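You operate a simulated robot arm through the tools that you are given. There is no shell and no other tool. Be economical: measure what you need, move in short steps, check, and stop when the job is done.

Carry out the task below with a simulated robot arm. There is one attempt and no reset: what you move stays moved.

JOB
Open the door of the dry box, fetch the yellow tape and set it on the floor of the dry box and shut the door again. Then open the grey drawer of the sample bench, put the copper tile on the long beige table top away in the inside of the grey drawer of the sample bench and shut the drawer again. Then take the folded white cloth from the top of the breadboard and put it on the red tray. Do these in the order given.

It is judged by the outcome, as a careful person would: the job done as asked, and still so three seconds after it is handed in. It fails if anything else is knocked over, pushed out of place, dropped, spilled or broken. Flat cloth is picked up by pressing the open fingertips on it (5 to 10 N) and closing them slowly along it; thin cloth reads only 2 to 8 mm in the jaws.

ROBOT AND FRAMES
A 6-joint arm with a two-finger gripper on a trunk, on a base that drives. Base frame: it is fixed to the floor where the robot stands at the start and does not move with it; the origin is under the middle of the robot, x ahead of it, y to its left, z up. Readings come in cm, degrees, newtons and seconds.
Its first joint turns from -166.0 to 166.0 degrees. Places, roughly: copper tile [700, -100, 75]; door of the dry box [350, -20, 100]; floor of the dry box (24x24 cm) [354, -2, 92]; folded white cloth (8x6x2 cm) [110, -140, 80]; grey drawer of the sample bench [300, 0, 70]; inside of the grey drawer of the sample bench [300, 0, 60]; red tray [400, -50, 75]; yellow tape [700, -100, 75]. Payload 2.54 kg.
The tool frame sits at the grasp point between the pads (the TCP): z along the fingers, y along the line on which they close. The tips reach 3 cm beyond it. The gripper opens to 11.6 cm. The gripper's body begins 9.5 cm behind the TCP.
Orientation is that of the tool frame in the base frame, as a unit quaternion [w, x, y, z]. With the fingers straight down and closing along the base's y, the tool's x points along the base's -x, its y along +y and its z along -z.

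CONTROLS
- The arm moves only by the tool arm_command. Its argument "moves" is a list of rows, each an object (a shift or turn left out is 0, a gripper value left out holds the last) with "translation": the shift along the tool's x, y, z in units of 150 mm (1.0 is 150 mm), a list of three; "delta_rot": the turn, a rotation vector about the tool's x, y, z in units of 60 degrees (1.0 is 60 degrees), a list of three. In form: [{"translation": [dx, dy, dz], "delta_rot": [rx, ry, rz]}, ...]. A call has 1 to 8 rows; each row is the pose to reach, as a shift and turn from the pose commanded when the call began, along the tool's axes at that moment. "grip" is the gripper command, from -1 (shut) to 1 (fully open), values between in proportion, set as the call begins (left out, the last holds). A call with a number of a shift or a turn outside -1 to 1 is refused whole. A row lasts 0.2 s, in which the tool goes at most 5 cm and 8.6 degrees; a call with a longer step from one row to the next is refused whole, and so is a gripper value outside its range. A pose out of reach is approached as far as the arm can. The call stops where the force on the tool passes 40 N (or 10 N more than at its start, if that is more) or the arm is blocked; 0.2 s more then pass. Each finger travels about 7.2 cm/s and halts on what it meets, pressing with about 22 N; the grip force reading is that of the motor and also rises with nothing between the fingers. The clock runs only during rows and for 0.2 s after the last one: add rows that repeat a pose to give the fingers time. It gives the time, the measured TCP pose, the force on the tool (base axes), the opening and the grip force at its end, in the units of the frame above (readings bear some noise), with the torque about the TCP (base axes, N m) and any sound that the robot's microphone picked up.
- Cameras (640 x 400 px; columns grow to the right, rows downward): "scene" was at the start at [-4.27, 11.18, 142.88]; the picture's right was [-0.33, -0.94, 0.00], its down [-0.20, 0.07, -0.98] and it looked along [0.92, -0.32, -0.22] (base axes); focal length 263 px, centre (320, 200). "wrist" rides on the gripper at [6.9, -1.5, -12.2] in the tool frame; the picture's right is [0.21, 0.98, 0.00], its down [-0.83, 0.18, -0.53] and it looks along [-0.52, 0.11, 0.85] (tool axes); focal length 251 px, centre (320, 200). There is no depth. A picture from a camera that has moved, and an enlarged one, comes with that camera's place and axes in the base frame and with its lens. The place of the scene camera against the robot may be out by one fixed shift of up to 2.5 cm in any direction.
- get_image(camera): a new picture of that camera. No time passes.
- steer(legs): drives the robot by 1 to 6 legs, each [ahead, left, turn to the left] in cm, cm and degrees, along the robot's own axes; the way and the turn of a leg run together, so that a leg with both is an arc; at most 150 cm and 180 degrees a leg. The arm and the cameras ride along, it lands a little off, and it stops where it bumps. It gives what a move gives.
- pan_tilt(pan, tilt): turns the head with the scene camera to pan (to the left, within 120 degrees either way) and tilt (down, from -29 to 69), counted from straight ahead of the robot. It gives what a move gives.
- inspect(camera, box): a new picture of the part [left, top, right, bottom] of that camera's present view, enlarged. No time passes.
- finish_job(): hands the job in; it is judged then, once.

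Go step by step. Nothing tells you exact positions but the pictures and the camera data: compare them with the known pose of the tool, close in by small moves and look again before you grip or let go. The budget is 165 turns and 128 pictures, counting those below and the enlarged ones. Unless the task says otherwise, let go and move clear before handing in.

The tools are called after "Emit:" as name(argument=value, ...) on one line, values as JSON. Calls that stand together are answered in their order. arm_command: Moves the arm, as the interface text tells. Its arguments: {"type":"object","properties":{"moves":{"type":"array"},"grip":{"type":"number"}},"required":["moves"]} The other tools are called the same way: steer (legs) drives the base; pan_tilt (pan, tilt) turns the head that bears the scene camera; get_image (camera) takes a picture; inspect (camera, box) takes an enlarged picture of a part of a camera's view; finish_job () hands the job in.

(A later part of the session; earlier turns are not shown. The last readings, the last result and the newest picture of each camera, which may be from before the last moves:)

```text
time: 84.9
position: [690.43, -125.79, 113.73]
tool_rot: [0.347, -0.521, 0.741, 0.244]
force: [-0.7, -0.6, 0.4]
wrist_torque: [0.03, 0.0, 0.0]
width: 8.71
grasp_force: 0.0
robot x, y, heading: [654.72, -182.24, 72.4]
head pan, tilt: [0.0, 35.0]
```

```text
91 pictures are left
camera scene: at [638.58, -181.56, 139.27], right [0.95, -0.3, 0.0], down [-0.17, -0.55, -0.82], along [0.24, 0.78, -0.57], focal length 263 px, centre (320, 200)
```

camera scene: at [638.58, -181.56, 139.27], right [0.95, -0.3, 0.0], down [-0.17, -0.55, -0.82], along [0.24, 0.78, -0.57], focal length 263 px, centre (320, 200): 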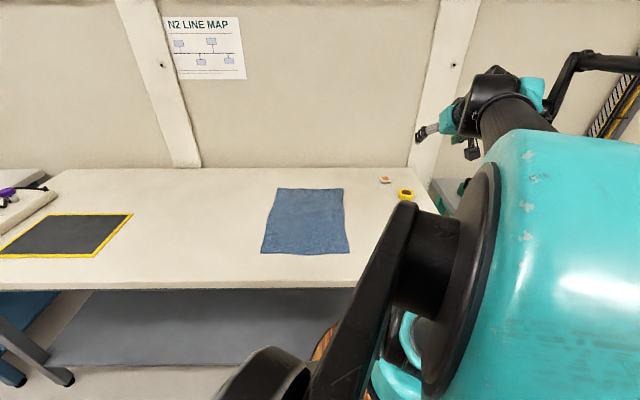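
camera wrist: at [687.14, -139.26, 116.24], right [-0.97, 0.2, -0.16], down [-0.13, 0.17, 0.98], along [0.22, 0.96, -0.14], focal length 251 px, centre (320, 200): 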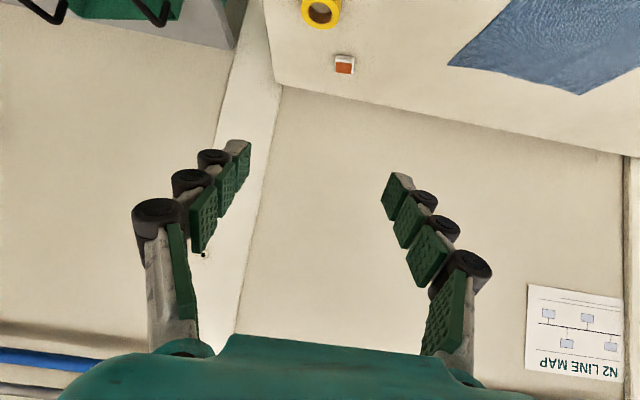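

Tape is at about (701, -102.5). I'll move along the tool axis towards a hover above it.

Emit:
arm_command(moves=[{"translation": [0.02, -0.02, 0.25]}, {"translation": [0.04, -0.03, 0.5]}, {"translation": [0.06, -0.05, 0.75]}, {"translation": [0.08, -0.07, 1.0]}, {"translation": [0.08, -0.07, 1.0]}], grip=1)

Emit:
arm_command(moves=[{"translation": [0.02, -0.02, 0.25]}, {"translation": [0.04, -0.03, 0.5]}, {"translation": [0.06, -0.05, 0.7]}, {"translation": [0.08, -0.07, 0.8]}, {"translation": [0.08, -0.07, 0.8]}])

Emit:
get_image(camera="wrist")

Emit:
get_image(camera="scene")

```text
time: 86.1
position: [695.02, -116.11, 103.2]
tool_rot: [0.346, -0.522, 0.741, 0.244]
force: [-0.3, 0.2, -0.5]
wrist_torque: [-0.02, -0.03, 0.0]
width: 11.62
grasp_force: 0.1
robot x, y, heading: [655.22, -182.05, 72.5]
head pan, tilt: [0.0, 35.0]
```

```text
time: 87.3
position: [698.81, -108.54, 94.44]
tool_rot: [0.347, -0.521, 0.741, 0.243]
force: [0.2, -0.2, -0.1]
wrist_torque: [0.01, 0.02, 0.01]
width: 11.6
grasp_force: 0.1
robot x, y, heading: [655.06, -182.11, 72.7]
head pan, tilt: [0.0, 35.0]
```

```text
90 pictures are left
camera wrist: at [695.68, -122.12, 97.03], right [-0.97, 0.2, -0.16], down [-0.13, 0.17, 0.98], along [0.22, 0.96, -0.14], focal length 251 px, centre (320, 200)
```

wrist: 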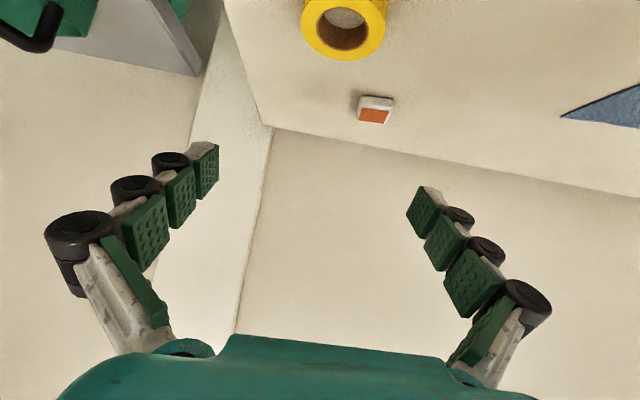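

```text
89 pictures are left
camera scene: at [638.58, -181.56, 139.27], right [0.95, -0.3, 0.0], down [-0.17, -0.55, -0.82], along [0.24, 0.78, -0.57], focal length 263 px, centre (320, 200)
```

scene: 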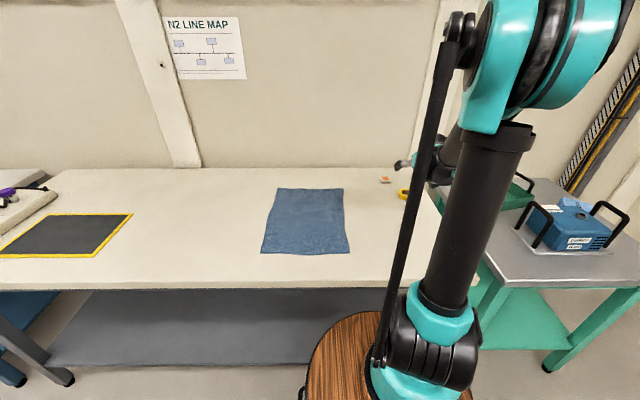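

Emit:
arm_command(moves=[{"translation": [0.14, 0, 0.2]}, {"translation": [0.28, 0, 0.4]}, {"translation": [0.42, 0, 0.6]}, {"translation": [0.5, 0, 0.72]}, {"translation": [0.568, 0, 0.817]}, {"translation": [0.568, 0, 0.817]}])

Emit:
get_image(camera="wrist")

Emit:
inspect(camera="scene", box=[360, 140, 480, 220])

```text
time: 88.5
position: [699.98, -105.17, 81.5]
tool_rot: [0.352, -0.518, 0.74, 0.246]
force: [-8.7, -14.6, 41.4]
wrist_torque: [-0.26, -0.01, -0.2]
width: 11.63
grasp_force: 0.2
robot x, y, heading: [655.14, -182.23, 72.9]
head pan, tilt: [0.0, 35.0]
stopped in row 5: the force on the tool passed its limit at 81 N (the readings are from after the stop); the commanded pose is now the measured one
```

```text
88 pictures are left
camera wrist: at [696.77, -118.68, 83.78], right [-0.96, 0.2, -0.17], down [-0.13, 0.16, 0.98], along [0.23, 0.96, -0.13], focal length 251 px, centre (320, 200)
```

wrist: 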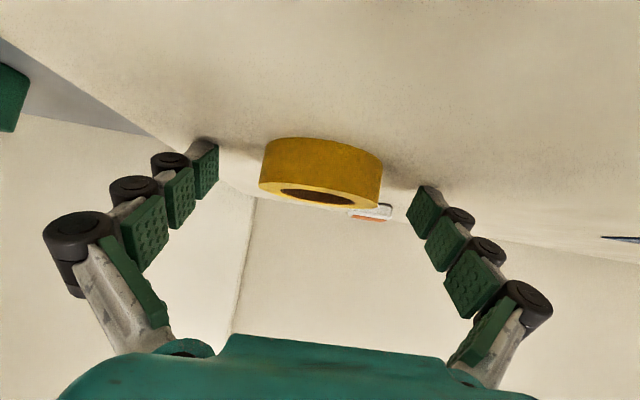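

```text
5.00 times, centred on (420, 180) of scene
camera zoom: at [638.46, -181.76, 139.26], right [0.95, -0.3, 0.0], down [-0.17, -0.55, -0.82], along [0.24, 0.78, -0.57], focal length 1315 px, centre (-180, 300)
```

zoom: 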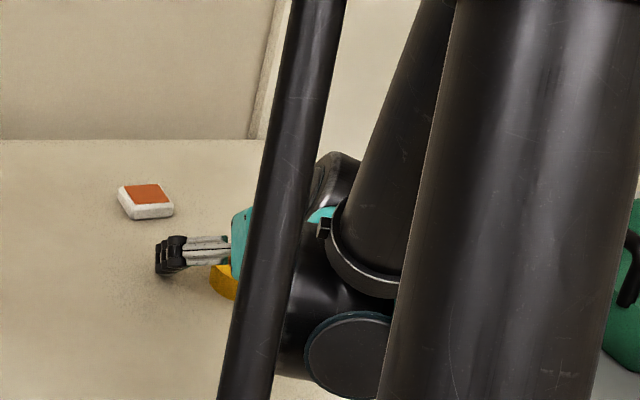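

Fingertips straddle the tape and just touch the table. I'll lift 0.8 cm and close.

Emit:
arm_command(moves=[{"translation": [-0.045, 0, -0.036]}, {"translation": [-0.045, 0, -0.036]}])

Emit:
arm_command(moves=[{}, {}, {}, {}, {}], grip=-1)

Emit:
get_image(camera="wrist")

```text
time: 89.1
position: [700.14, -105.06, 82.15]
tool_rot: [0.35, -0.52, 0.74, 0.246]
force: [-1.1, -0.1, -0.5]
wrist_torque: [0.02, -0.01, -0.04]
width: 11.61
grasp_force: 0.0
robot x, y, heading: [654.74, -181.86, 72.9]
head pan, tilt: [0.0, 35.0]
```

```text
time: 89.7
position: [700.22, -105.12, 82.54]
tool_rot: [0.355, -0.516, 0.74, 0.247]
force: [-6.9, -14.8, 62.7]
wrist_torque: [0.49, -0.18, -0.16]
width: 6.29
grasp_force: 29.9
robot x, y, heading: [654.61, -182.45, 72.7]
head pan, tilt: [0.0, 35.0]
stopped in row 3: the force on the tool passed its limit at 46 N (the readings are from after the stop); the commanded pose is now the measured one
```

```text
86 pictures are left
camera wrist: at [696.82, -118.69, 84.8], right [-0.96, 0.21, -0.17], down [-0.14, 0.16, 0.98], along [0.23, 0.97, -0.12], focal length 251 px, centre (320, 200)
```

wrist: 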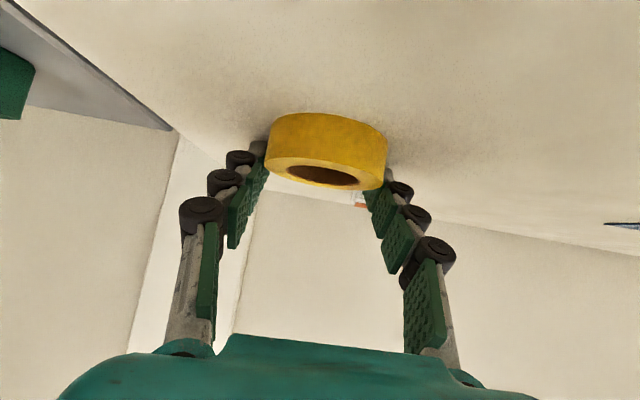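

The tape is gripped (6.3 cm); closing made the tips press on the table. I'll lift straight up.

Emit:
arm_command(moves=[{"translation": [-0.05, 0, -0.043]}, {"translation": [-0.1, 0, -0.086]}, {"translation": [-0.2, 0, -0.17]}, {"translation": [-0.35, 0, -0.3]}, {"translation": [-0.5, 0, -0.42]}, {"translation": [-0.5, 0, -0.42]}])

Emit:
get_image(camera="wrist")

```text
time: 91.1
position: [700.19, -105.03, 91.92]
tool_rot: [0.352, -0.518, 0.74, 0.246]
force: [0.3, -0.4, -0.3]
wrist_torque: [0.0, -0.03, 0.02]
width: 6.06
grasp_force: 21.6
robot x, y, heading: [654.83, -182.25, 72.5]
head pan, tilt: [0.0, 35.0]
```

```text
85 pictures are left
camera wrist: at [696.93, -118.55, 94.29], right [-0.96, 0.21, -0.17], down [-0.13, 0.16, 0.98], along [0.23, 0.96, -0.13], focal length 251 px, centre (320, 200)
```

wrist: 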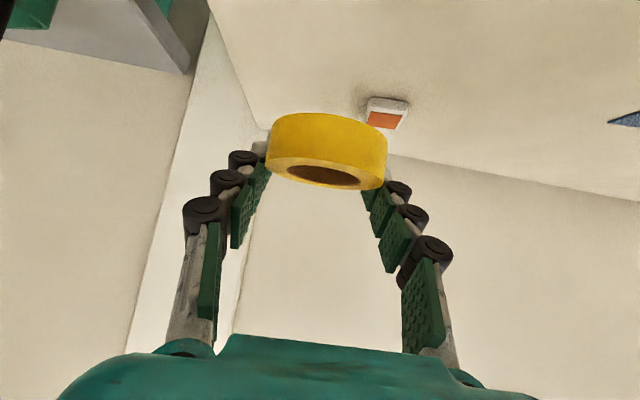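

Tape is firmly held and level. I'll raise and retract the arm, then drive back to the dry box.

Emit:
arm_command(moves=[{"translation": [0.07, 0, -0.21]}, {"translation": [0.14, 0, -0.42]}, {"translation": [0.21, 0, -0.63]}, {"translation": [0.28, 0, -0.85]}, {"translation": [0.28, 0, -0.85]}])

Emit:
arm_command(moves=[{"translation": [0.07, 0, -0.21]}, {"translation": [0.14, 0, -0.42]}, {"translation": [0.21, 0, -0.63]}, {"translation": [0.28, 0, -0.85]}, {"translation": [0.28, 0, -0.85]}])

Emit:
steer(legs=[[-10, 0, 0], [0, 0, -89]])

```text
time: 92.3
position: [696.0, -117.12, 96.98]
tool_rot: [0.351, -0.519, 0.74, 0.246]
force: [-0.4, 0.2, 0.4]
wrist_torque: [0.01, 0.01, 0.01]
width: 6.08
grasp_force: 22.2
robot x, y, heading: [654.81, -182.04, 72.7]
head pan, tilt: [0.0, 35.0]
```

```text
time: 93.5
position: [691.62, -128.96, 101.6]
tool_rot: [0.351, -0.519, 0.74, 0.246]
force: [-0.2, -0.4, -0.1]
wrist_torque: [0.0, -0.01, -0.01]
width: 6.05
grasp_force: 22.1
robot x, y, heading: [654.89, -182.48, 72.6]
head pan, tilt: [0.0, 35.0]
```

```text
time: 98.5
position: [705.81, -228.0, 101.53]
tool_rot: [0.423, 0.153, 0.89, -0.073]
force: [-0.2, 0.1, -0.2]
wrist_torque: [-0.01, 0.0, -0.01]
width: 6.04
grasp_force: 22.5
robot x, y, heading: [652.02, -191.93, -16.7]
head pan, tilt: [0.0, 35.0]
```

I'll reverse along the aisle past the open door, turn to face the bench to its left, then strafe in.

Emit:
steer(legs=[[-135, -1, 0], [-135, -1, 0], [-135, -1, 0]])

Emit:
pan_tilt(pan=60, tilt=25)

Emit:
get_image(camera="scene")

```text
time: 118.0
position: [317.74, -108.11, 101.57]
tool_rot: [0.421, 0.163, 0.889, -0.078]
force: [0.8, -0.5, -0.3]
wrist_torque: [0.04, 0.03, 0.02]
width: 6.05
grasp_force: 22.3
robot x, y, heading: [264.83, -70.4, -18.1]
head pan, tilt: [0.0, 35.0]
```

```text
time: 119.3
position: [317.75, -108.19, 101.72]
tool_rot: [0.422, 0.163, 0.888, -0.077]
force: [0.5, -0.1, 0.4]
wrist_torque: [0.01, -0.01, 0.03]
width: 6.04
grasp_force: 21.9
robot x, y, heading: [264.4, -70.83, -18.3]
head pan, tilt: [60.0, 25.0]
```

```text
84 pictures are left
camera scene: at [263.88, -47.24, 140.84], right [0.67, -0.75, 0.0], down [-0.32, -0.28, -0.91], along [0.68, 0.6, -0.42], focal length 263 px, centre (320, 200)
```

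scene: 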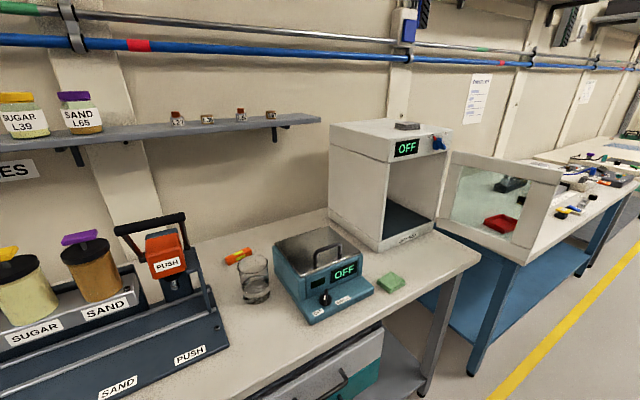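

Emit:
steer(legs=[[0, -10, 0], [0, 0, 90]])

Emit:
pan_tilt(pan=-15, tilt=22)

Emit:
get_image(camera="scene")

```text
time: 124.3
position: [297.39, -25.99, 101.73]
tool_rot: [0.349, -0.525, 0.735, 0.249]
force: [-0.5, 0.2, -0.3]
wrist_torque: [-0.02, 0.03, 0.01]
width: 6.05
grasp_force: 22.2
robot x, y, heading: [261.92, -79.99, 73.5]
head pan, tilt: [60.0, 25.0]
```

```text
time: 125.8
position: [297.49, -25.99, 101.63]
tool_rot: [0.348, -0.525, 0.735, 0.25]
force: [0.1, -0.6, -0.4]
wrist_torque: [0.02, -0.02, -0.02]
width: 6.04
grasp_force: 21.7
robot x, y, heading: [261.74, -80.04, 73.5]
head pan, tilt: [-15.0, 22.0]
```

```text
83 pictures are left
camera scene: at [247.63, -80.18, 141.33], right [0.85, -0.52, 0.0], down [-0.2, -0.32, -0.93], along [0.48, 0.79, -0.37], focal length 263 px, centre (320, 200)
```

scene: 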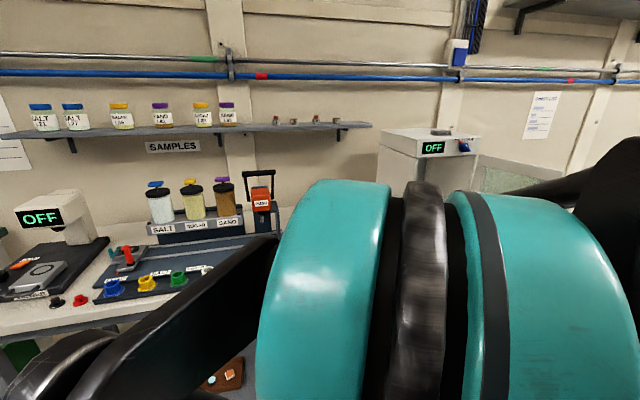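

Emit:
steer(legs=[[0, -45.5, -1.5], [8, 0, 0]])

Emit:
get_image(camera="wrist")

Emit:
get_image(camera="scene")

```text
time: 129.2
position: [344.81, -32.77, 101.58]
tool_rot: [0.353, -0.514, 0.742, 0.245]
force: [-0.2, 0.5, -0.9]
wrist_torque: [0.04, 0.02, 0.02]
width: 6.05
grasp_force: 21.8
robot x, y, heading: [307.42, -85.95, 72.3]
head pan, tilt: [-15.0, 22.0]
```

```text
82 pictures are left
camera wrist: at [341.47, -46.3, 103.96], right [-0.96, 0.22, -0.17], down [-0.13, 0.16, 0.98], along [0.24, 0.96, -0.13], focal length 251 px, centre (320, 200)
```

wrist: 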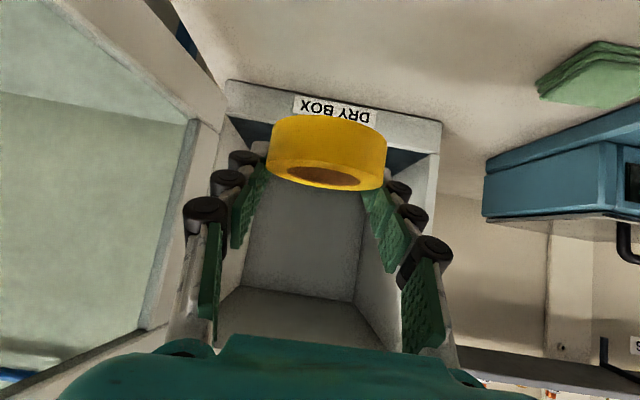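

```text
81 pictures are left
camera scene: at [293.66, -85.69, 141.33], right [0.84, -0.54, 0.0], down [-0.2, -0.31, -0.93], along [0.5, 0.78, -0.37], focal length 263 px, centre (320, 200)
```

scene: 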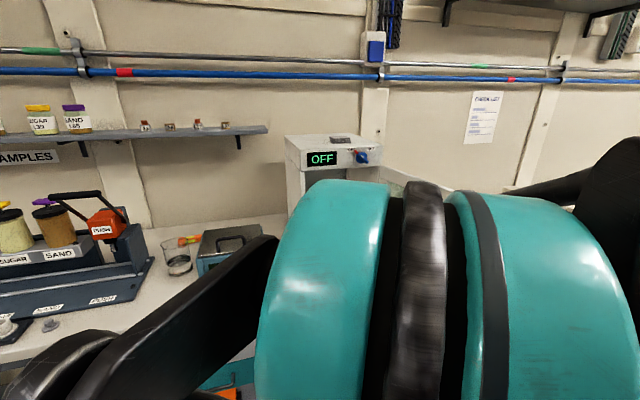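

The opening is straight ahead and the tape lines up with it. I'll enter in two stages.

Emit:
arm_command(moves=[{"translation": [-0.12, 0.025, 0.18]}, {"translation": [-0.24, 0.05, 0.36]}, {"translation": [-0.36, 0.075, 0.54]}, {"translation": [-0.477, 0.1, 0.72]}, {"translation": [-0.477, 0.1, 0.72]}])

Emit:
get_image(camera="wrist")

```text
time: 130.4
position: [348.0, -20.08, 100.36]
tool_rot: [0.353, -0.515, 0.742, 0.245]
force: [0.4, -0.2, -0.7]
wrist_torque: [0.01, 0.01, 0.0]
width: 6.04
grasp_force: 21.7
robot x, y, heading: [307.64, -85.91, 72.3]
head pan, tilt: [-15.0, 22.0]
```

```text
80 pictures are left
camera wrist: at [344.59, -33.57, 102.64], right [-0.96, 0.21, -0.17], down [-0.13, 0.16, 0.98], along [0.24, 0.96, -0.13], focal length 251 px, centre (320, 200)
```

wrist: 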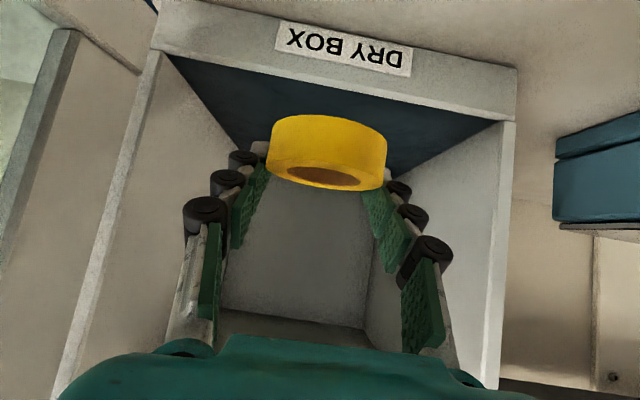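

Emit:
arm_command(moves=[{"translation": [-0.12, 0.01, 0.18]}, {"translation": [-0.24, 0.02, 0.36]}, {"translation": [-0.36, 0.03, 0.54]}, {"translation": [-0.45, 0.04, 0.7]}, {"translation": [-0.45, 0.04, 0.7]}])

Emit:
get_image(camera="wrist")

```text
time: 131.6
position: [351.86, -8.25, 98.82]
tool_rot: [0.352, -0.515, 0.743, 0.244]
force: [0.4, -0.2, -0.8]
wrist_torque: [-0.02, -0.02, 0.01]
width: 6.07
grasp_force: 22.1
robot x, y, heading: [307.36, -85.8, 72.0]
head pan, tilt: [-15.0, 22.0]
```

```text
79 pictures are left
camera wrist: at [348.55, -21.73, 101.23], right [-0.96, 0.21, -0.17], down [-0.13, 0.16, 0.98], along [0.24, 0.96, -0.13], focal length 251 px, centre (320, 200)
```

wrist: 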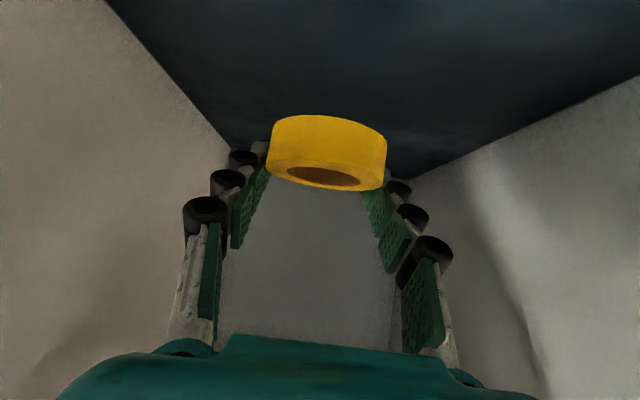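

Emit:
arm_command(moves=[{"translation": [0.02, 0, 0.017]}, {"translation": [0.04, 0, 0.034]}, {"translation": [0.06, 0, 0.05]}, {"translation": [0.08, 0, 0.067]}, {"translation": [0.1, 0, 0.084]}])

Emit:
get_image(camera="wrist")

```text
time: 132.8
position: [351.86, -8.41, 96.97]
tool_rot: [0.352, -0.515, 0.743, 0.244]
force: [0.4, 0.0, -0.8]
wrist_torque: [0.04, 0.01, 0.0]
width: 6.06
grasp_force: 21.9
robot x, y, heading: [307.81, -85.78, 72.3]
head pan, tilt: [-15.0, 22.0]
```

```text
78 pictures are left
camera wrist: at [348.4, -21.83, 99.27], right [-0.96, 0.21, -0.17], down [-0.13, 0.16, 0.98], along [0.24, 0.96, -0.13], focal length 251 px, centre (320, 200)
```

wrist: 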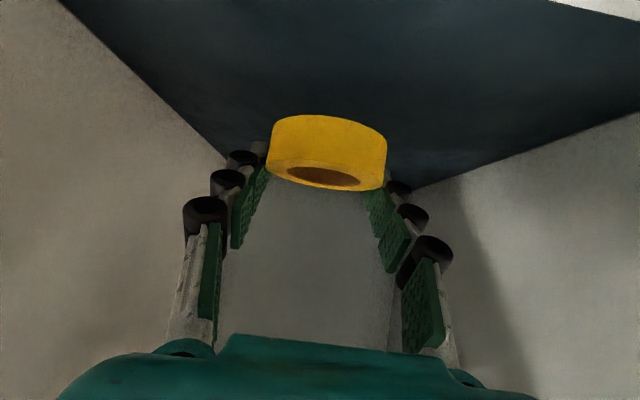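

Emit:
arm_command(moves=[{"translation": [0.01, 0, 0.008]}, {"translation": [0.02, 0, 0.017]}, {"translation": [0.03, 0, 0.025]}, {"translation": [0.04, 0, 0.034]}, {"translation": [0.05, 0, 0.042]}, {"translation": [0.06, 0, 0.05]}, {"translation": [0.07, 0, 0.059]}])

```text
time: 134.4
position: [351.87, -8.35, 95.58]
tool_rot: [0.353, -0.514, 0.743, 0.244]
force: [-0.4, 0.8, -0.6]
wrist_torque: [-0.03, 0.02, -0.03]
width: 6.05
grasp_force: 22.3
robot x, y, heading: [307.89, -85.88, 72.1]
head pan, tilt: [-15.0, 22.0]
```

Emit:
arm_command(moves=[{"translation": [0.008, 0, 0.006]}, {"translation": [0.015, 0, 0.012]}, {"translation": [0.023, 0, 0.019]}, {"translation": [0.03, 0, 0.025]}, {"translation": [0.037, 0, 0.031]}, {"translation": [0.045, 0, 0.037]}])

Emit:
get_image(camera="wrist")

```text
time: 135.8
position: [351.65, -8.37, 94.82]
tool_rot: [0.352, -0.515, 0.742, 0.244]
force: [-0.2, 0.1, 0.2]
wrist_torque: [-0.01, -0.03, 0.04]
width: 6.04
grasp_force: 22.1
robot x, y, heading: [307.9, -86.29, 72.1]
head pan, tilt: [-15.0, 22.0]
```

```text
77 pictures are left
camera wrist: at [348.32, -21.78, 97.07], right [-0.96, 0.22, -0.17], down [-0.13, 0.16, 0.98], along [0.24, 0.96, -0.13], focal length 251 px, centre (320, 200)
```

wrist: 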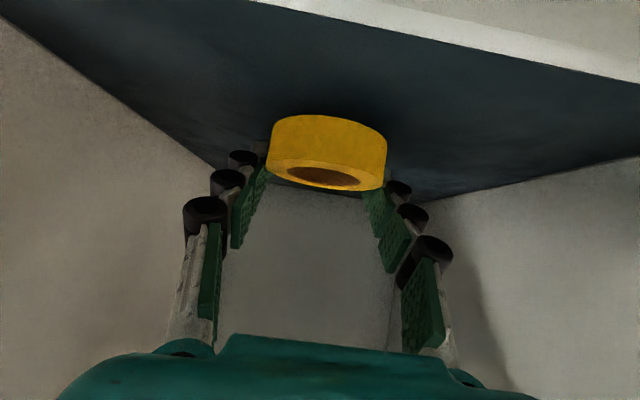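

Emit:
arm_command(moves=[{"translation": [0.01, 0, 0.008]}, {"translation": [0.02, 0, 0.017]}, {"translation": [0.03, 0, 0.025]}, {"translation": [0.04, 0, 0.034]}, {"translation": [0.05, 0, 0.042]}, {"translation": [0.06, 0, 0.05]}, {"translation": [0.07, 0, 0.059]}, {"translation": [0.08, 0, 0.067]}])

Emit:
get_image(camera="wrist")

```text
time: 137.5
position: [351.84, -8.29, 93.63]
tool_rot: [0.355, -0.513, 0.741, 0.246]
force: [-2.4, -6.7, 19.6]
wrist_torque: [0.06, -0.06, 0.03]
width: 6.04
grasp_force: 22.4
robot x, y, heading: [308.02, -86.0, 72.3]
head pan, tilt: [-15.0, 22.0]
stopped in row 8: the force on the tool passed its limit at 44 N (the readings are from after the stop); the commanded pose is now the measured one
```

```text
76 pictures are left
camera wrist: at [348.38, -21.81, 95.84], right [-0.96, 0.22, -0.17], down [-0.13, 0.16, 0.98], along [0.24, 0.96, -0.12], focal length 251 px, centre (320, 200)
```

wrist: 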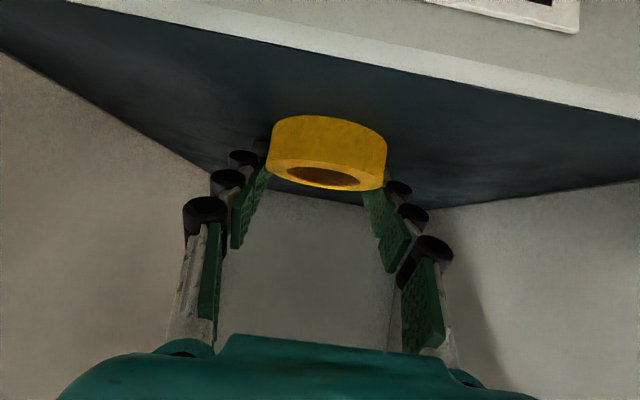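

Contact with the floor. I'll open the fingers and back out along the tool axis.

Emit:
arm_command(moves=[{}, {}, {}, {}], grip=0.8)

Emit:
get_image(camera="wrist")

```text
time: 138.5
position: [351.89, -8.39, 93.49]
tool_rot: [0.354, -0.514, 0.742, 0.246]
force: [0.4, 0.1, 0.4]
wrist_torque: [0.0, 0.0, 0.01]
width: 10.46
grasp_force: 0.0
robot x, y, heading: [307.6, -86.07, 72.2]
head pan, tilt: [-15.0, 22.0]
```

```text
75 pictures are left
camera wrist: at [348.42, -21.76, 95.73], right [-0.96, 0.22, -0.17], down [-0.13, 0.16, 0.98], along [0.24, 0.96, -0.13], focal length 251 px, centre (320, 200)
```

wrist: 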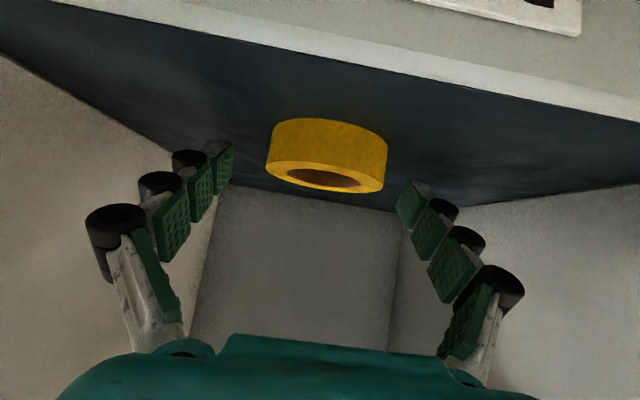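

Tape is resting flat inside. Backing out now.

Emit:
arm_command(moves=[{"translation": [-0.12, 0, -0.1]}, {"translation": [-0.2, 0, -0.17]}, {"translation": [-0.1, 0, -0.35]}, {"translation": [0.05, 0, -0.52]}, {"translation": [0.18, 0, -0.7]}, {"translation": [0.31, 0, -0.86]}, {"translation": [0.31, 0, -0.86]}])

Emit:
arm_command(moves=[{"translation": [0.15, 0, -0.18]}, {"translation": [0.3, 0, -0.36]}, {"translation": [0.45, 0, -0.54]}, {"translation": [0.6, 0, -0.72]}, {"translation": [0.6, 0, -0.72]}], grip=-1)

Emit:
get_image(camera="wrist")

```text
time: 140.1
position: [347.26, -20.34, 98.07]
tool_rot: [0.354, -0.514, 0.741, 0.247]
force: [1.0, -0.8, 0.8]
wrist_torque: [0.03, -0.02, 0.01]
width: 10.42
grasp_force: 0.1
robot x, y, heading: [307.62, -85.88, 72.1]
head pan, tilt: [-15.0, 22.0]
```

```text
time: 141.3
position: [342.29, -33.58, 97.77]
tool_rot: [0.354, -0.514, 0.741, 0.247]
force: [0.6, -0.5, 0.2]
wrist_torque: [-0.02, 0.04, 0.0]
width: 0.0
grasp_force: 21.9
robot x, y, heading: [307.88, -85.88, 72.0]
head pan, tilt: [-15.0, 22.0]
```

```text
74 pictures are left
camera wrist: at [338.86, -47.09, 100.0], right [-0.96, 0.22, -0.17], down [-0.13, 0.16, 0.98], along [0.24, 0.96, -0.13], focal length 251 px, centre (320, 200)
```

wrist: 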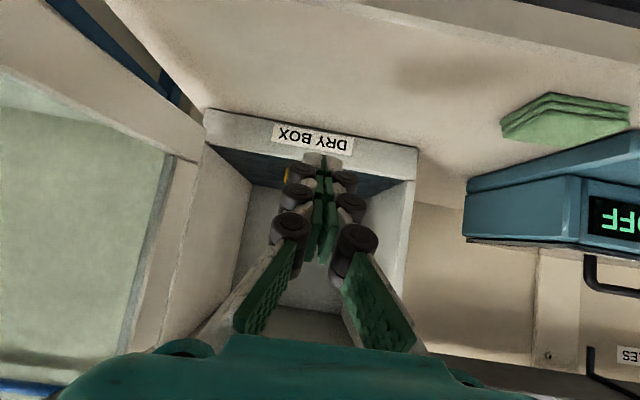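

Now to shut the door. I'll back up and look at where its free edge is.

Emit:
steer(legs=[[-24, 0, 0]])

Emit:
pan_tilt(pan=0, tilt=22)

Emit:
get_image(camera="scene")

Emit:
get_image(camera="wrist")

```text
time: 143.1
position: [335.18, -55.85, 97.72]
tool_rot: [0.354, -0.513, 0.742, 0.247]
force: [0.1, -0.2, 0.6]
wrist_torque: [0.01, 0.03, 0.0]
width: 0.02
grasp_force: 22.2
robot x, y, heading: [300.22, -108.19, 72.1]
head pan, tilt: [-15.0, 22.0]
```

```text
time: 143.8
position: [335.23, -55.81, 97.69]
tool_rot: [0.355, -0.513, 0.742, 0.246]
force: [0.7, 0.5, -0.7]
wrist_torque: [-0.01, 0.01, -0.01]
width: 0.0
grasp_force: 21.8
robot x, y, heading: [300.13, -108.29, 71.7]
head pan, tilt: [0.0, 22.0]
```

```text
73 pictures are left
camera scene: at [284.27, -106.83, 141.33], right [0.95, -0.31, 0.0], down [-0.12, -0.36, -0.93], along [0.29, 0.88, -0.37], focal length 263 px, centre (320, 200)
```

scene: 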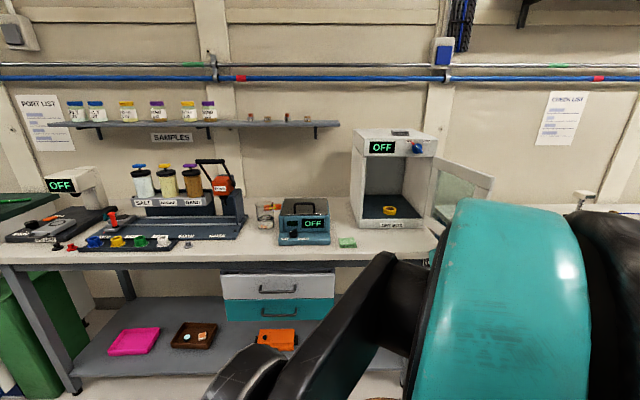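

```text
72 pictures are left
camera wrist: at [331.75, -69.36, 100.0], right [-0.96, 0.22, -0.17], down [-0.13, 0.16, 0.98], along [0.24, 0.96, -0.13], focal length 251 px, centre (320, 200)
```

wrist: 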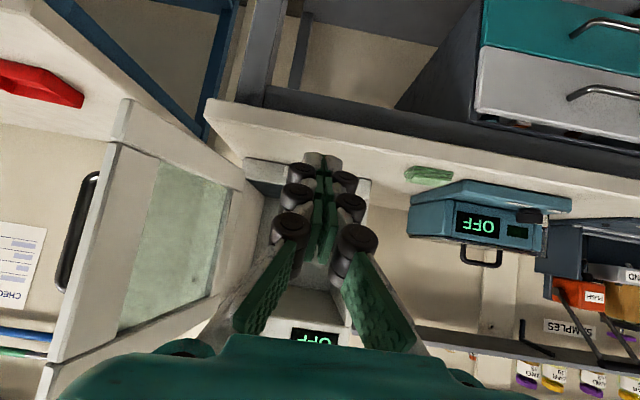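

Tape is visible in the box. The door is open about 95° with its free edge near (355, -52). I'll go around that edge to its outer side.

Emit:
steer(legs=[[-9, 0, 0], [0, -48, 0]])

Emit:
arm_command(moves=[{"delta_rot": [-0.104, 0, -0.084]}, {"delta_rot": [-0.208, 0, -0.168]}, {"delta_rot": [-0.312, 0, -0.252]}, {"delta_rot": [-0.416, 0, -0.336]}, {"delta_rot": [-0.518, 0, -0.42]}, {"delta_rot": [-0.518, 0, -0.42]}])

Emit:
get_image(camera="wrist")

Emit:
get_image(camera="scene")

```text
time: 146.3
position: [351.64, -70.63, 97.77]
tool_rot: [0.364, -0.485, 0.76, 0.233]
force: [1.0, 0.5, 0.9]
wrist_torque: [0.04, 0.02, 0.0]
width: 0.0
grasp_force: 22.6
robot x, y, heading: [312.98, -120.02, 67.8]
head pan, tilt: [0.0, 22.0]
stopped in leg 2: the robot was blocked; the commanded pose is now the measured one
```

```text
time: 147.7
position: [351.72, -70.54, 97.68]
tool_rot: [-0.263, 0.717, -0.548, -0.342]
force: [-0.1, 0.2, -0.1]
wrist_torque: [0.0, -0.01, 0.02]
width: 0.0
grasp_force: 21.7
robot x, y, heading: [313.46, -120.52, 67.8]
head pan, tilt: [0.0, 22.0]
```

```text
71 pictures are left
camera wrist: at [356.69, -83.58, 100.01], right [-0.91, -0.39, -0.17], down [-0.2, 0.05, 0.98], along [-0.37, 0.92, -0.13], focal length 251 px, centre (320, 200)
```

wrist: 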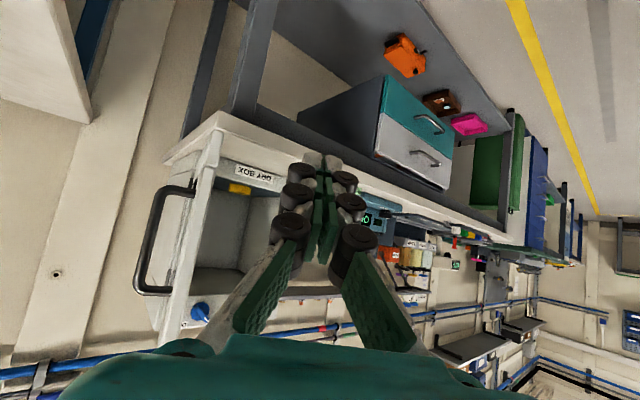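

```text
70 pictures are left
camera scene: at [297.12, -117.74, 141.33], right [0.93, -0.38, 0.0], down [-0.14, -0.35, -0.93], along [0.35, 0.86, -0.37], focal length 263 px, centre (320, 200)
```

scene: 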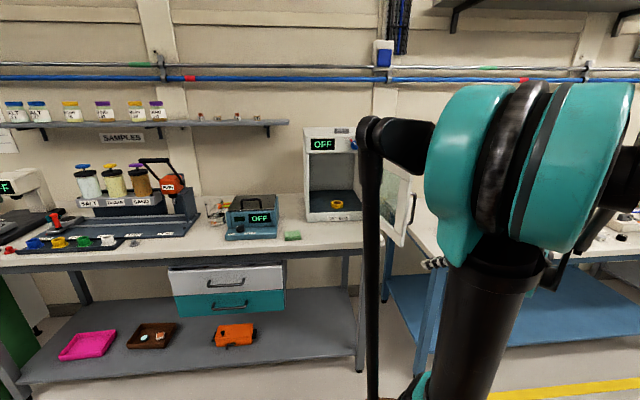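

The base bumped something on the way right. I'll look toward the right and rear before moving on.

Emit:
pan_tilt(pan=-110, tilt=40)

Emit:
get_image(camera="scene")

```text
time: 149.6
position: [351.53, -70.63, 97.66]
tool_rot: [-0.263, 0.716, -0.549, -0.342]
force: [0.2, -0.6, 0.6]
wrist_torque: [-0.02, 0.0, -0.02]
width: 0.0
grasp_force: 21.7
robot x, y, heading: [313.01, -120.44, 68.0]
head pan, tilt: [-110.0, 40.0]
```

```text
69 pictures are left
camera scene: at [299.9, -132.05, 138.51], right [-0.67, -0.74, 0.0], down [-0.48, 0.43, -0.77], along [0.57, -0.51, -0.64], focal length 263 px, centre (320, 200)
```

scene: 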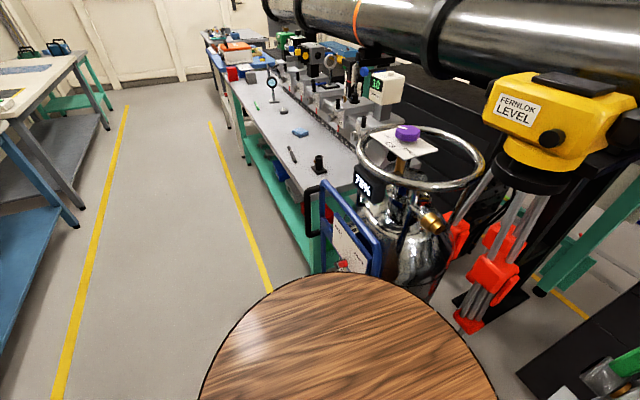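

A dewar trolley stands on the right; it looks upright. I'll move forward away from it, then right, then in beside the door.

Emit:
steer(legs=[[10, 0, 4], [0, -17, 0]])

Emit:
pan_tilt(pan=0, tilt=25)

Emit:
get_image(camera="wrist")

Emit:
get_image(camera="scene")

```text
time: 151.8
position: [368.07, -64.16, 97.77]
tool_rot: [-0.25, 0.735, -0.523, -0.351]
force: [-1.1, 0.8, -0.7]
wrist_torque: [-0.01, 0.0, -0.01]
width: 0.0
grasp_force: 22.4
robot x, y, heading: [332.83, -116.3, 71.8]
head pan, tilt: [-110.0, 40.0]
```

```text
time: 153.7
position: [368.04, -64.34, 97.67]
tool_rot: [-0.251, 0.734, -0.524, -0.351]
force: [0.3, 0.4, 1.3]
wrist_torque: [0.01, -0.02, -0.03]
width: 0.0
grasp_force: 21.7
robot x, y, heading: [333.47, -115.93, 71.7]
head pan, tilt: [0.0, 25.0]
```

```text
68 pictures are left
camera wrist: at [374.07, -76.78, 100.01], right [-0.88, -0.45, -0.17], down [-0.21, 0.04, 0.98], along [-0.43, 0.89, -0.13], focal length 251 px, centre (320, 200)
```

wrist: 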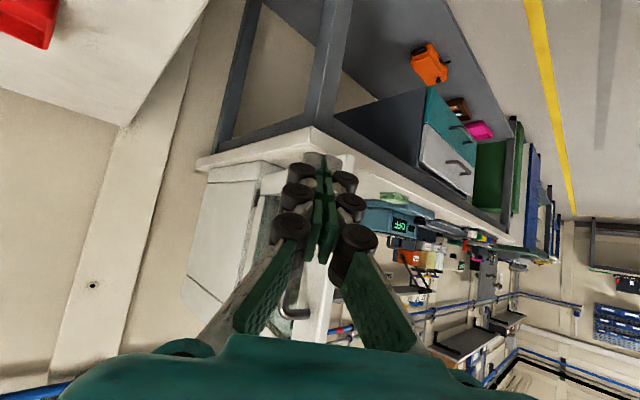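

```text
67 pictures are left
camera scene: at [316.87, -114.86, 140.84], right [0.95, -0.32, 0.0], down [-0.13, -0.4, -0.91], along [0.29, 0.86, -0.42], focal length 263 px, centre (320, 200)
```

scene: 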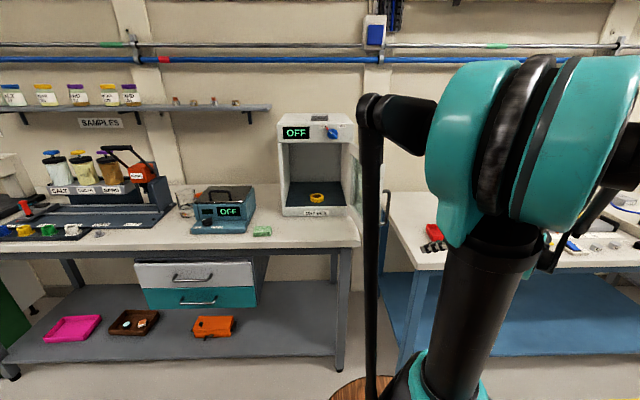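

Emit:
steer(legs=[[20, 0, 0]])

Emit:
steer(legs=[[0, 18, 0]])

Emit:
get_image(camera="wrist")

Emit:
get_image(camera="scene")

```text
time: 155.3
position: [374.39, -45.19, 97.76]
tool_rot: [-0.251, 0.735, -0.523, -0.351]
force: [0.1, -0.3, 0.0]
wrist_torque: [0.0, -0.01, 0.01]
width: 0.01
grasp_force: 21.9
robot x, y, heading: [339.19, -96.95, 71.3]
head pan, tilt: [0.0, 25.0]
```

```text
time: 156.5
position: [364.2, -42.13, 97.67]
tool_rot: [-0.249, 0.736, -0.523, -0.35]
force: [0.5, -9.3, 2.6]
wrist_torque: [0.6, 0.05, 0.18]
width: 0.0
grasp_force: 22.2
robot x, y, heading: [329.23, -93.89, 71.4]
head pan, tilt: [0.0, 25.0]
stopped in leg 1: the force on the tool passed its limit at 58 N (the readings are from after the stop); the commanded pose is now the measured one
```

```text
66 pictures are left
camera wrist: at [370.17, -54.64, 99.97], right [-0.88, -0.45, -0.17], down [-0.21, 0.04, 0.98], along [-0.43, 0.89, -0.13], focal length 251 px, centre (320, 200)
```

wrist: 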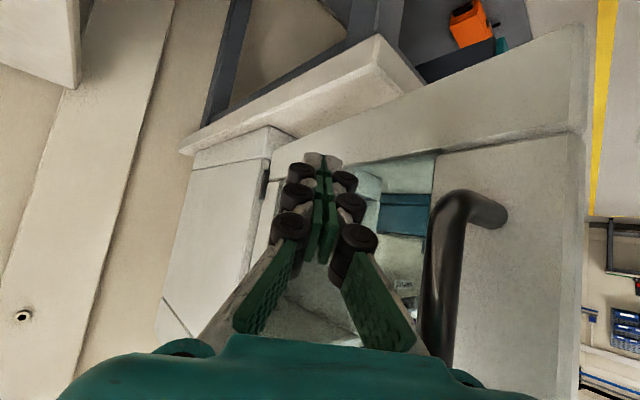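

```text
65 pictures are left
camera scene: at [313.0, -92.54, 140.84], right [0.95, -0.32, 0.0], down [-0.13, -0.4, -0.91], along [0.29, 0.86, -0.42], focal length 263 px, centre (320, 200)
```

scene: 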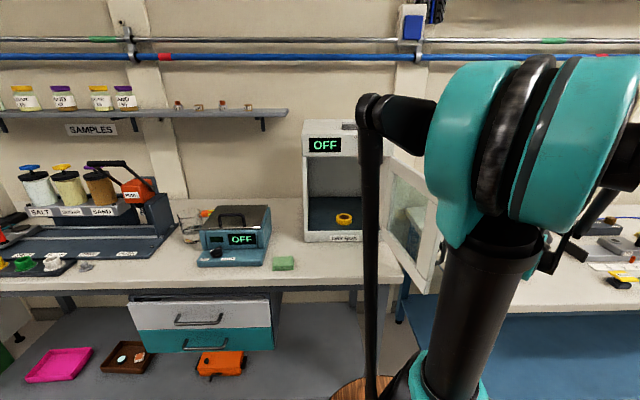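

The fingers are against the door's outer face. I'll push left gently with the arm.

Emit:
arm_command(moves=[{"translation": [-0.03, 0.055, 0.036]}, {"translation": [-0.06, 0.11, 0.072]}, {"translation": [-0.09, 0.165, 0.108]}, {"translation": [-0.12, 0.22, 0.145]}, {"translation": [-0.16, 0.29, 0.2]}, {"translation": [-0.21, 0.37, 0.255]}, {"translation": [-0.26, 0.46, 0.32]}, {"translation": [-0.31, 0.55, 0.38]}])

Emit:
get_image(camera="wrist")

```text
time: 156.9
position: [363.25, -41.96, 97.5]
tool_rot: [-0.249, 0.737, -0.523, -0.349]
force: [-0.2, -23.5, 4.2]
wrist_torque: [1.58, 0.04, 0.36]
width: 0.0
grasp_force: 22.3
robot x, y, heading: [329.32, -93.84, 71.6]
head pan, tilt: [0.0, 25.0]
stopped in row 2: the force on the tool passed its limit at 48 N (the readings are from after the stop); the commanded pose is now the measured one
```

```text
64 pictures are left
camera wrist: at [369.29, -54.58, 99.91], right [-0.88, -0.45, -0.17], down [-0.21, 0.04, 0.98], along [-0.43, 0.89, -0.13], focal length 251 px, centre (320, 200)
```

wrist: 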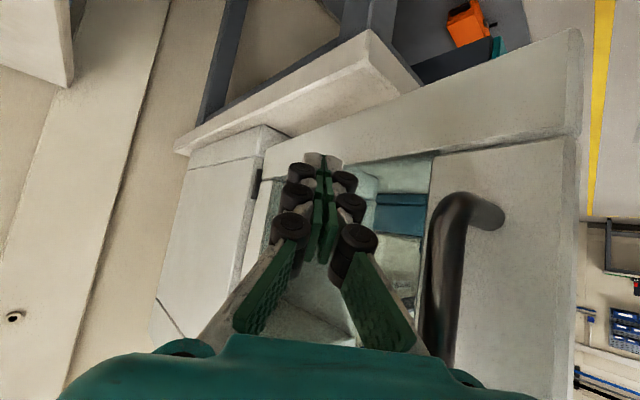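

The hand body jams on the handle. I'll draw back about 7 cm so only the fingertips bear on the handle, then push square to the door.

Emit:
arm_command(moves=[{"translation": [0.1, -0.07, -0.12]}, {"translation": [0.2, -0.07, -0.25]}, {"translation": [0.3, 0, -0.37]}, {"translation": [0.3, 0, -0.37]}])

Emit:
arm_command(moves=[{"translation": [-0.04, 0.078, 0.049]}, {"translation": [-0.08, 0.156, 0.097]}, {"translation": [-0.12, 0.234, 0.146]}, {"translation": [-0.16, 0.312, 0.194]}, {"translation": [-0.2, 0.39, 0.243]}, {"translation": [-0.24, 0.468, 0.29]}])

Emit:
get_image(camera="wrist")

```text
time: 157.9
position: [365.68, -48.58, 97.63]
tool_rot: [-0.249, 0.736, -0.523, -0.349]
force: [-0.5, -0.1, -0.3]
wrist_torque: [-0.02, -0.02, -0.04]
width: 0.01
grasp_force: 21.8
robot x, y, heading: [329.18, -93.9, 71.7]
head pan, tilt: [0.0, 25.0]
```

```text
time: 159.3
position: [357.26, -45.61, 97.7]
tool_rot: [-0.249, 0.736, -0.523, -0.349]
force: [0.1, -0.2, 0.7]
wrist_torque: [0.06, -0.01, 0.02]
width: 0.0
grasp_force: 22.4
robot x, y, heading: [329.63, -94.05, 71.5]
head pan, tilt: [0.0, 25.0]
```

```text
63 pictures are left
camera wrist: at [363.15, -58.23, 100.06], right [-0.88, -0.45, -0.17], down [-0.21, 0.04, 0.98], along [-0.43, 0.89, -0.13], focal length 251 px, centre (320, 200)
```

wrist: 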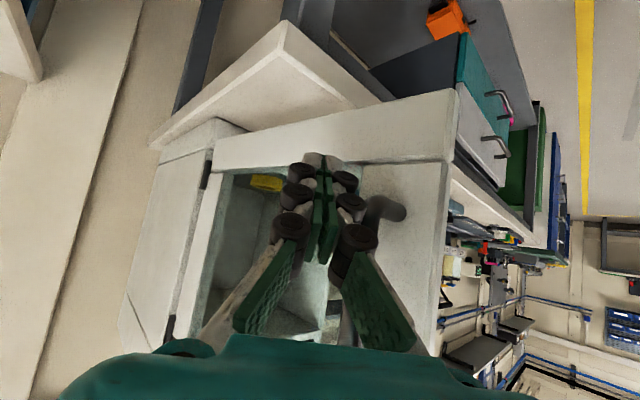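

The door is swinging shut. I'll continue with more forward motion.

Emit:
arm_command(moves=[{"translation": [-0.058, 0.062, 0.072]}, {"translation": [-0.116, 0.124, 0.144]}, {"translation": [-0.174, 0.186, 0.216]}, {"translation": [-0.232, 0.248, 0.288]}, {"translation": [-0.29, 0.31, 0.36]}, {"translation": [-0.35, 0.37, 0.43]}])

Emit:
get_image(camera="wrist")

```text
time: 160.7
position: [349.3, -39.47, 97.81]
tool_rot: [-0.249, 0.736, -0.523, -0.35]
force: [-0.5, -0.8, 0.7]
wrist_torque: [0.0, 0.02, 0.03]
width: 0.0
grasp_force: 22.5
robot x, y, heading: [328.97, -93.84, 71.4]
head pan, tilt: [0.0, 25.0]
```

```text
62 pictures are left
camera wrist: at [355.2, -52.1, 100.09], right [-0.88, -0.45, -0.17], down [-0.21, 0.04, 0.98], along [-0.43, 0.89, -0.13], focal length 251 px, centre (320, 200)
```

wrist: 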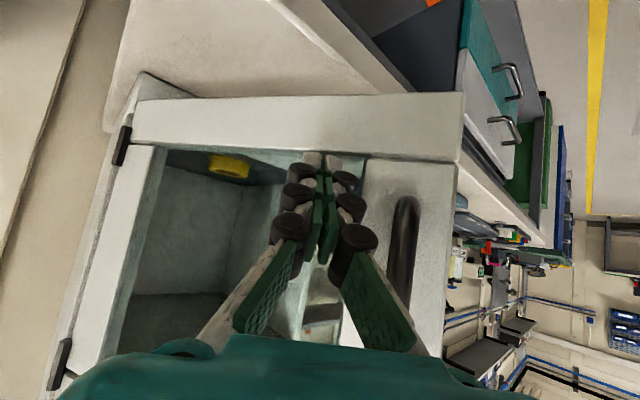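

Emit:
arm_command(moves=[{"translation": [-0.068, 0.03, 0.083]}, {"translation": [-0.136, 0.06, 0.166]}, {"translation": [-0.204, 0.09, 0.25]}, {"translation": [-0.27, 0.12, 0.333]}, {"translation": [-0.34, 0.145, 0.416]}, {"translation": [-0.41, 0.17, 0.5]}, {"translation": [-0.48, 0.19, 0.585]}, {"translation": [-0.55, 0.21, 0.67]}])

Emit:
get_image(camera="wrist")

```text
time: 162.5
position: [341.98, -28.26, 97.63]
tool_rot: [-0.249, 0.736, -0.523, -0.35]
force: [-0.8, -0.1, 0.1]
wrist_torque: [0.04, -0.01, -0.03]
width: 0.0
grasp_force: 21.7
robot x, y, heading: [329.01, -93.7, 71.7]
head pan, tilt: [0.0, 25.0]
```

```text
61 pictures are left
camera wrist: at [347.99, -40.86, 99.97], right [-0.88, -0.45, -0.17], down [-0.21, 0.04, 0.98], along [-0.43, 0.89, -0.13], focal length 251 px, centre (320, 200)
```

wrist: 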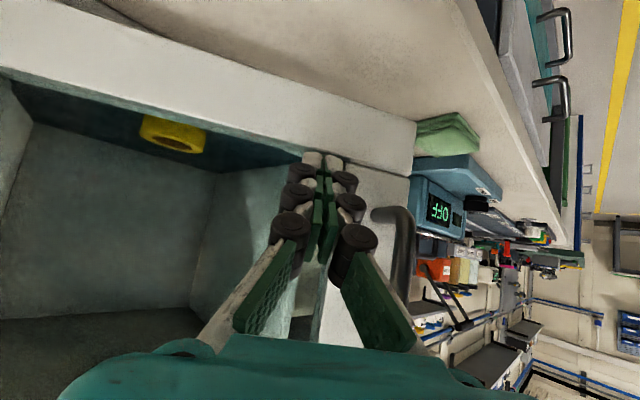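

Emit:
arm_command(moves=[{"translation": [-0.05, -0.03, 0.06]}, {"translation": [-0.1, -0.06, 0.12]}, {"translation": [-0.15, -0.1, 0.18]}, {"translation": [-0.2, -0.13, 0.245]}, {"translation": [-0.25, -0.17, 0.31]}, {"translation": [-0.3, -0.2, 0.37]}, {"translation": [-0.35, -0.24, 0.43]}, {"translation": [-0.4, -0.28, 0.49]}])

Emit:
get_image(camera="wrist")

Emit:
get_image(camera="scene")

```text
time: 164.4
position: [342.79, -18.37, 97.38]
tool_rot: [-0.247, 0.738, -0.523, -0.349]
force: [-3.1, -17.7, 4.6]
wrist_torque: [-0.01, 0.0, 0.07]
width: 0.01
grasp_force: 22.3
robot x, y, heading: [328.82, -93.74, 71.4]
head pan, tilt: [0.0, 25.0]
stopped in row 8: the force on the tool passed its limit at 42 N (the readings are from after the stop); the commanded pose is now the measured one
```

```text
60 pictures are left
camera wrist: at [348.76, -30.96, 99.89], right [-0.88, -0.45, -0.16], down [-0.21, 0.05, 0.98], along [-0.44, 0.89, -0.13], focal length 251 px, centre (320, 200)
```

wrist: 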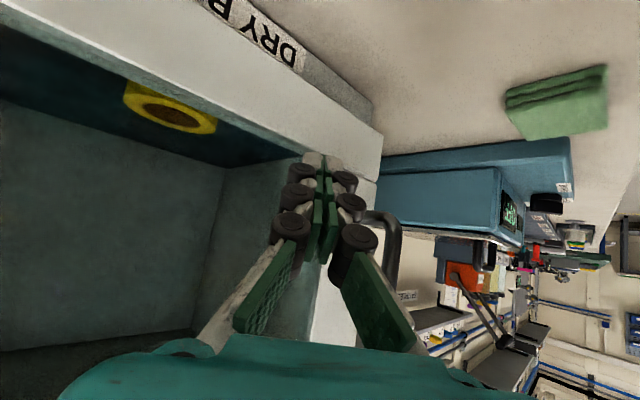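

```text
59 pictures are left
camera scene: at [312.98, -92.66, 140.84], right [0.95, -0.32, 0.0], down [-0.13, -0.4, -0.91], along [0.29, 0.86, -0.42], focal length 263 px, centre (320, 200)
```

scene: 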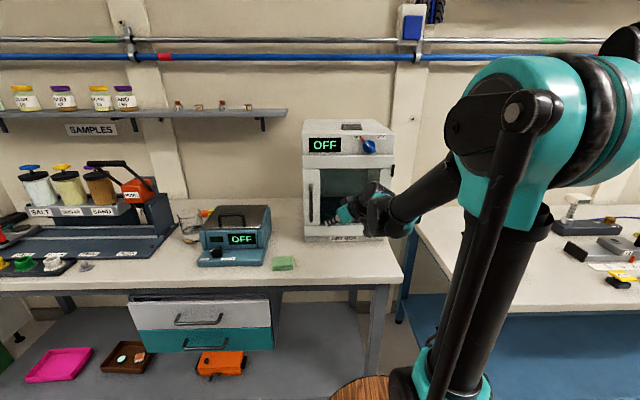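

The door appears closed. I'll withdraw and check.

Emit:
arm_command(moves=[{"translation": [0.1, 0, -0.15]}, {"translation": [0.25, 0, -0.35]}, {"translation": [0.4, 0, -0.55]}, {"translation": [0.55, 0, -0.75]}, {"translation": [0.65, 0, -0.95]}, {"translation": [0.65, 0, -0.95]}])

Emit:
steer(legs=[[-6, 0, 0]])

Emit:
inspect(camera="scene", box=[240, 100, 440, 260])

Emit:
inspect(camera="scene", box=[90, 230, 330, 390])

```text
time: 165.8
position: [348.54, -34.58, 99.25]
tool_rot: [-0.247, 0.737, -0.523, -0.35]
force: [0.8, 0.6, 0.3]
wrist_torque: [0.0, -0.02, -0.04]
width: 0.01
grasp_force: 22.0
robot x, y, heading: [328.86, -93.94, 71.5]
head pan, tilt: [0.0, 25.0]
```

```text
time: 166.8
position: [346.75, -40.11, 99.28]
tool_rot: [-0.247, 0.737, -0.523, -0.349]
force: [0.2, -0.2, 0.4]
wrist_torque: [0.02, -0.02, -0.03]
width: 0.0
grasp_force: 21.8
robot x, y, heading: [327.27, -99.46, 71.6]
head pan, tilt: [0.0, 25.0]
```

```text
2.50 times, centred on (340, 180) of scene
camera zoom: at [311.13, -98.16, 140.84], right [0.95, -0.32, 0.0], down [-0.13, -0.4, -0.91], along [0.29, 0.86, -0.42], focal length 657 px, centre (270, 250)
```

zoom: 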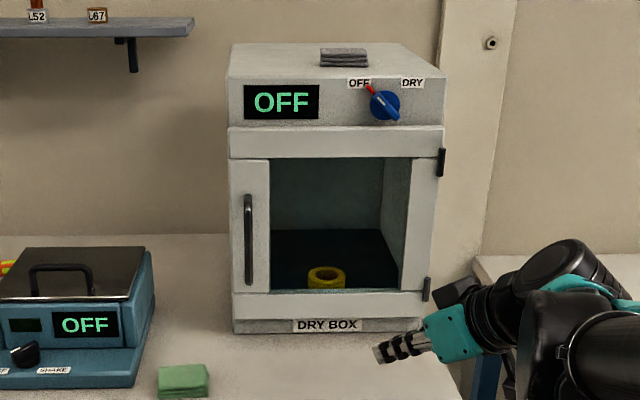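

```text
2.50 times, centred on (210, 310) of scene
camera zoom: at [311.13, -98.16, 140.84], right [0.95, -0.32, 0.0], down [-0.13, -0.4, -0.91], along [0.29, 0.86, -0.42], focal length 657 px, centre (595, -75)
```

zoom: 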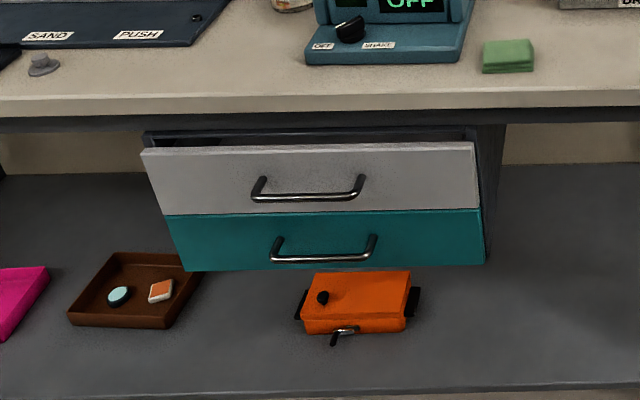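

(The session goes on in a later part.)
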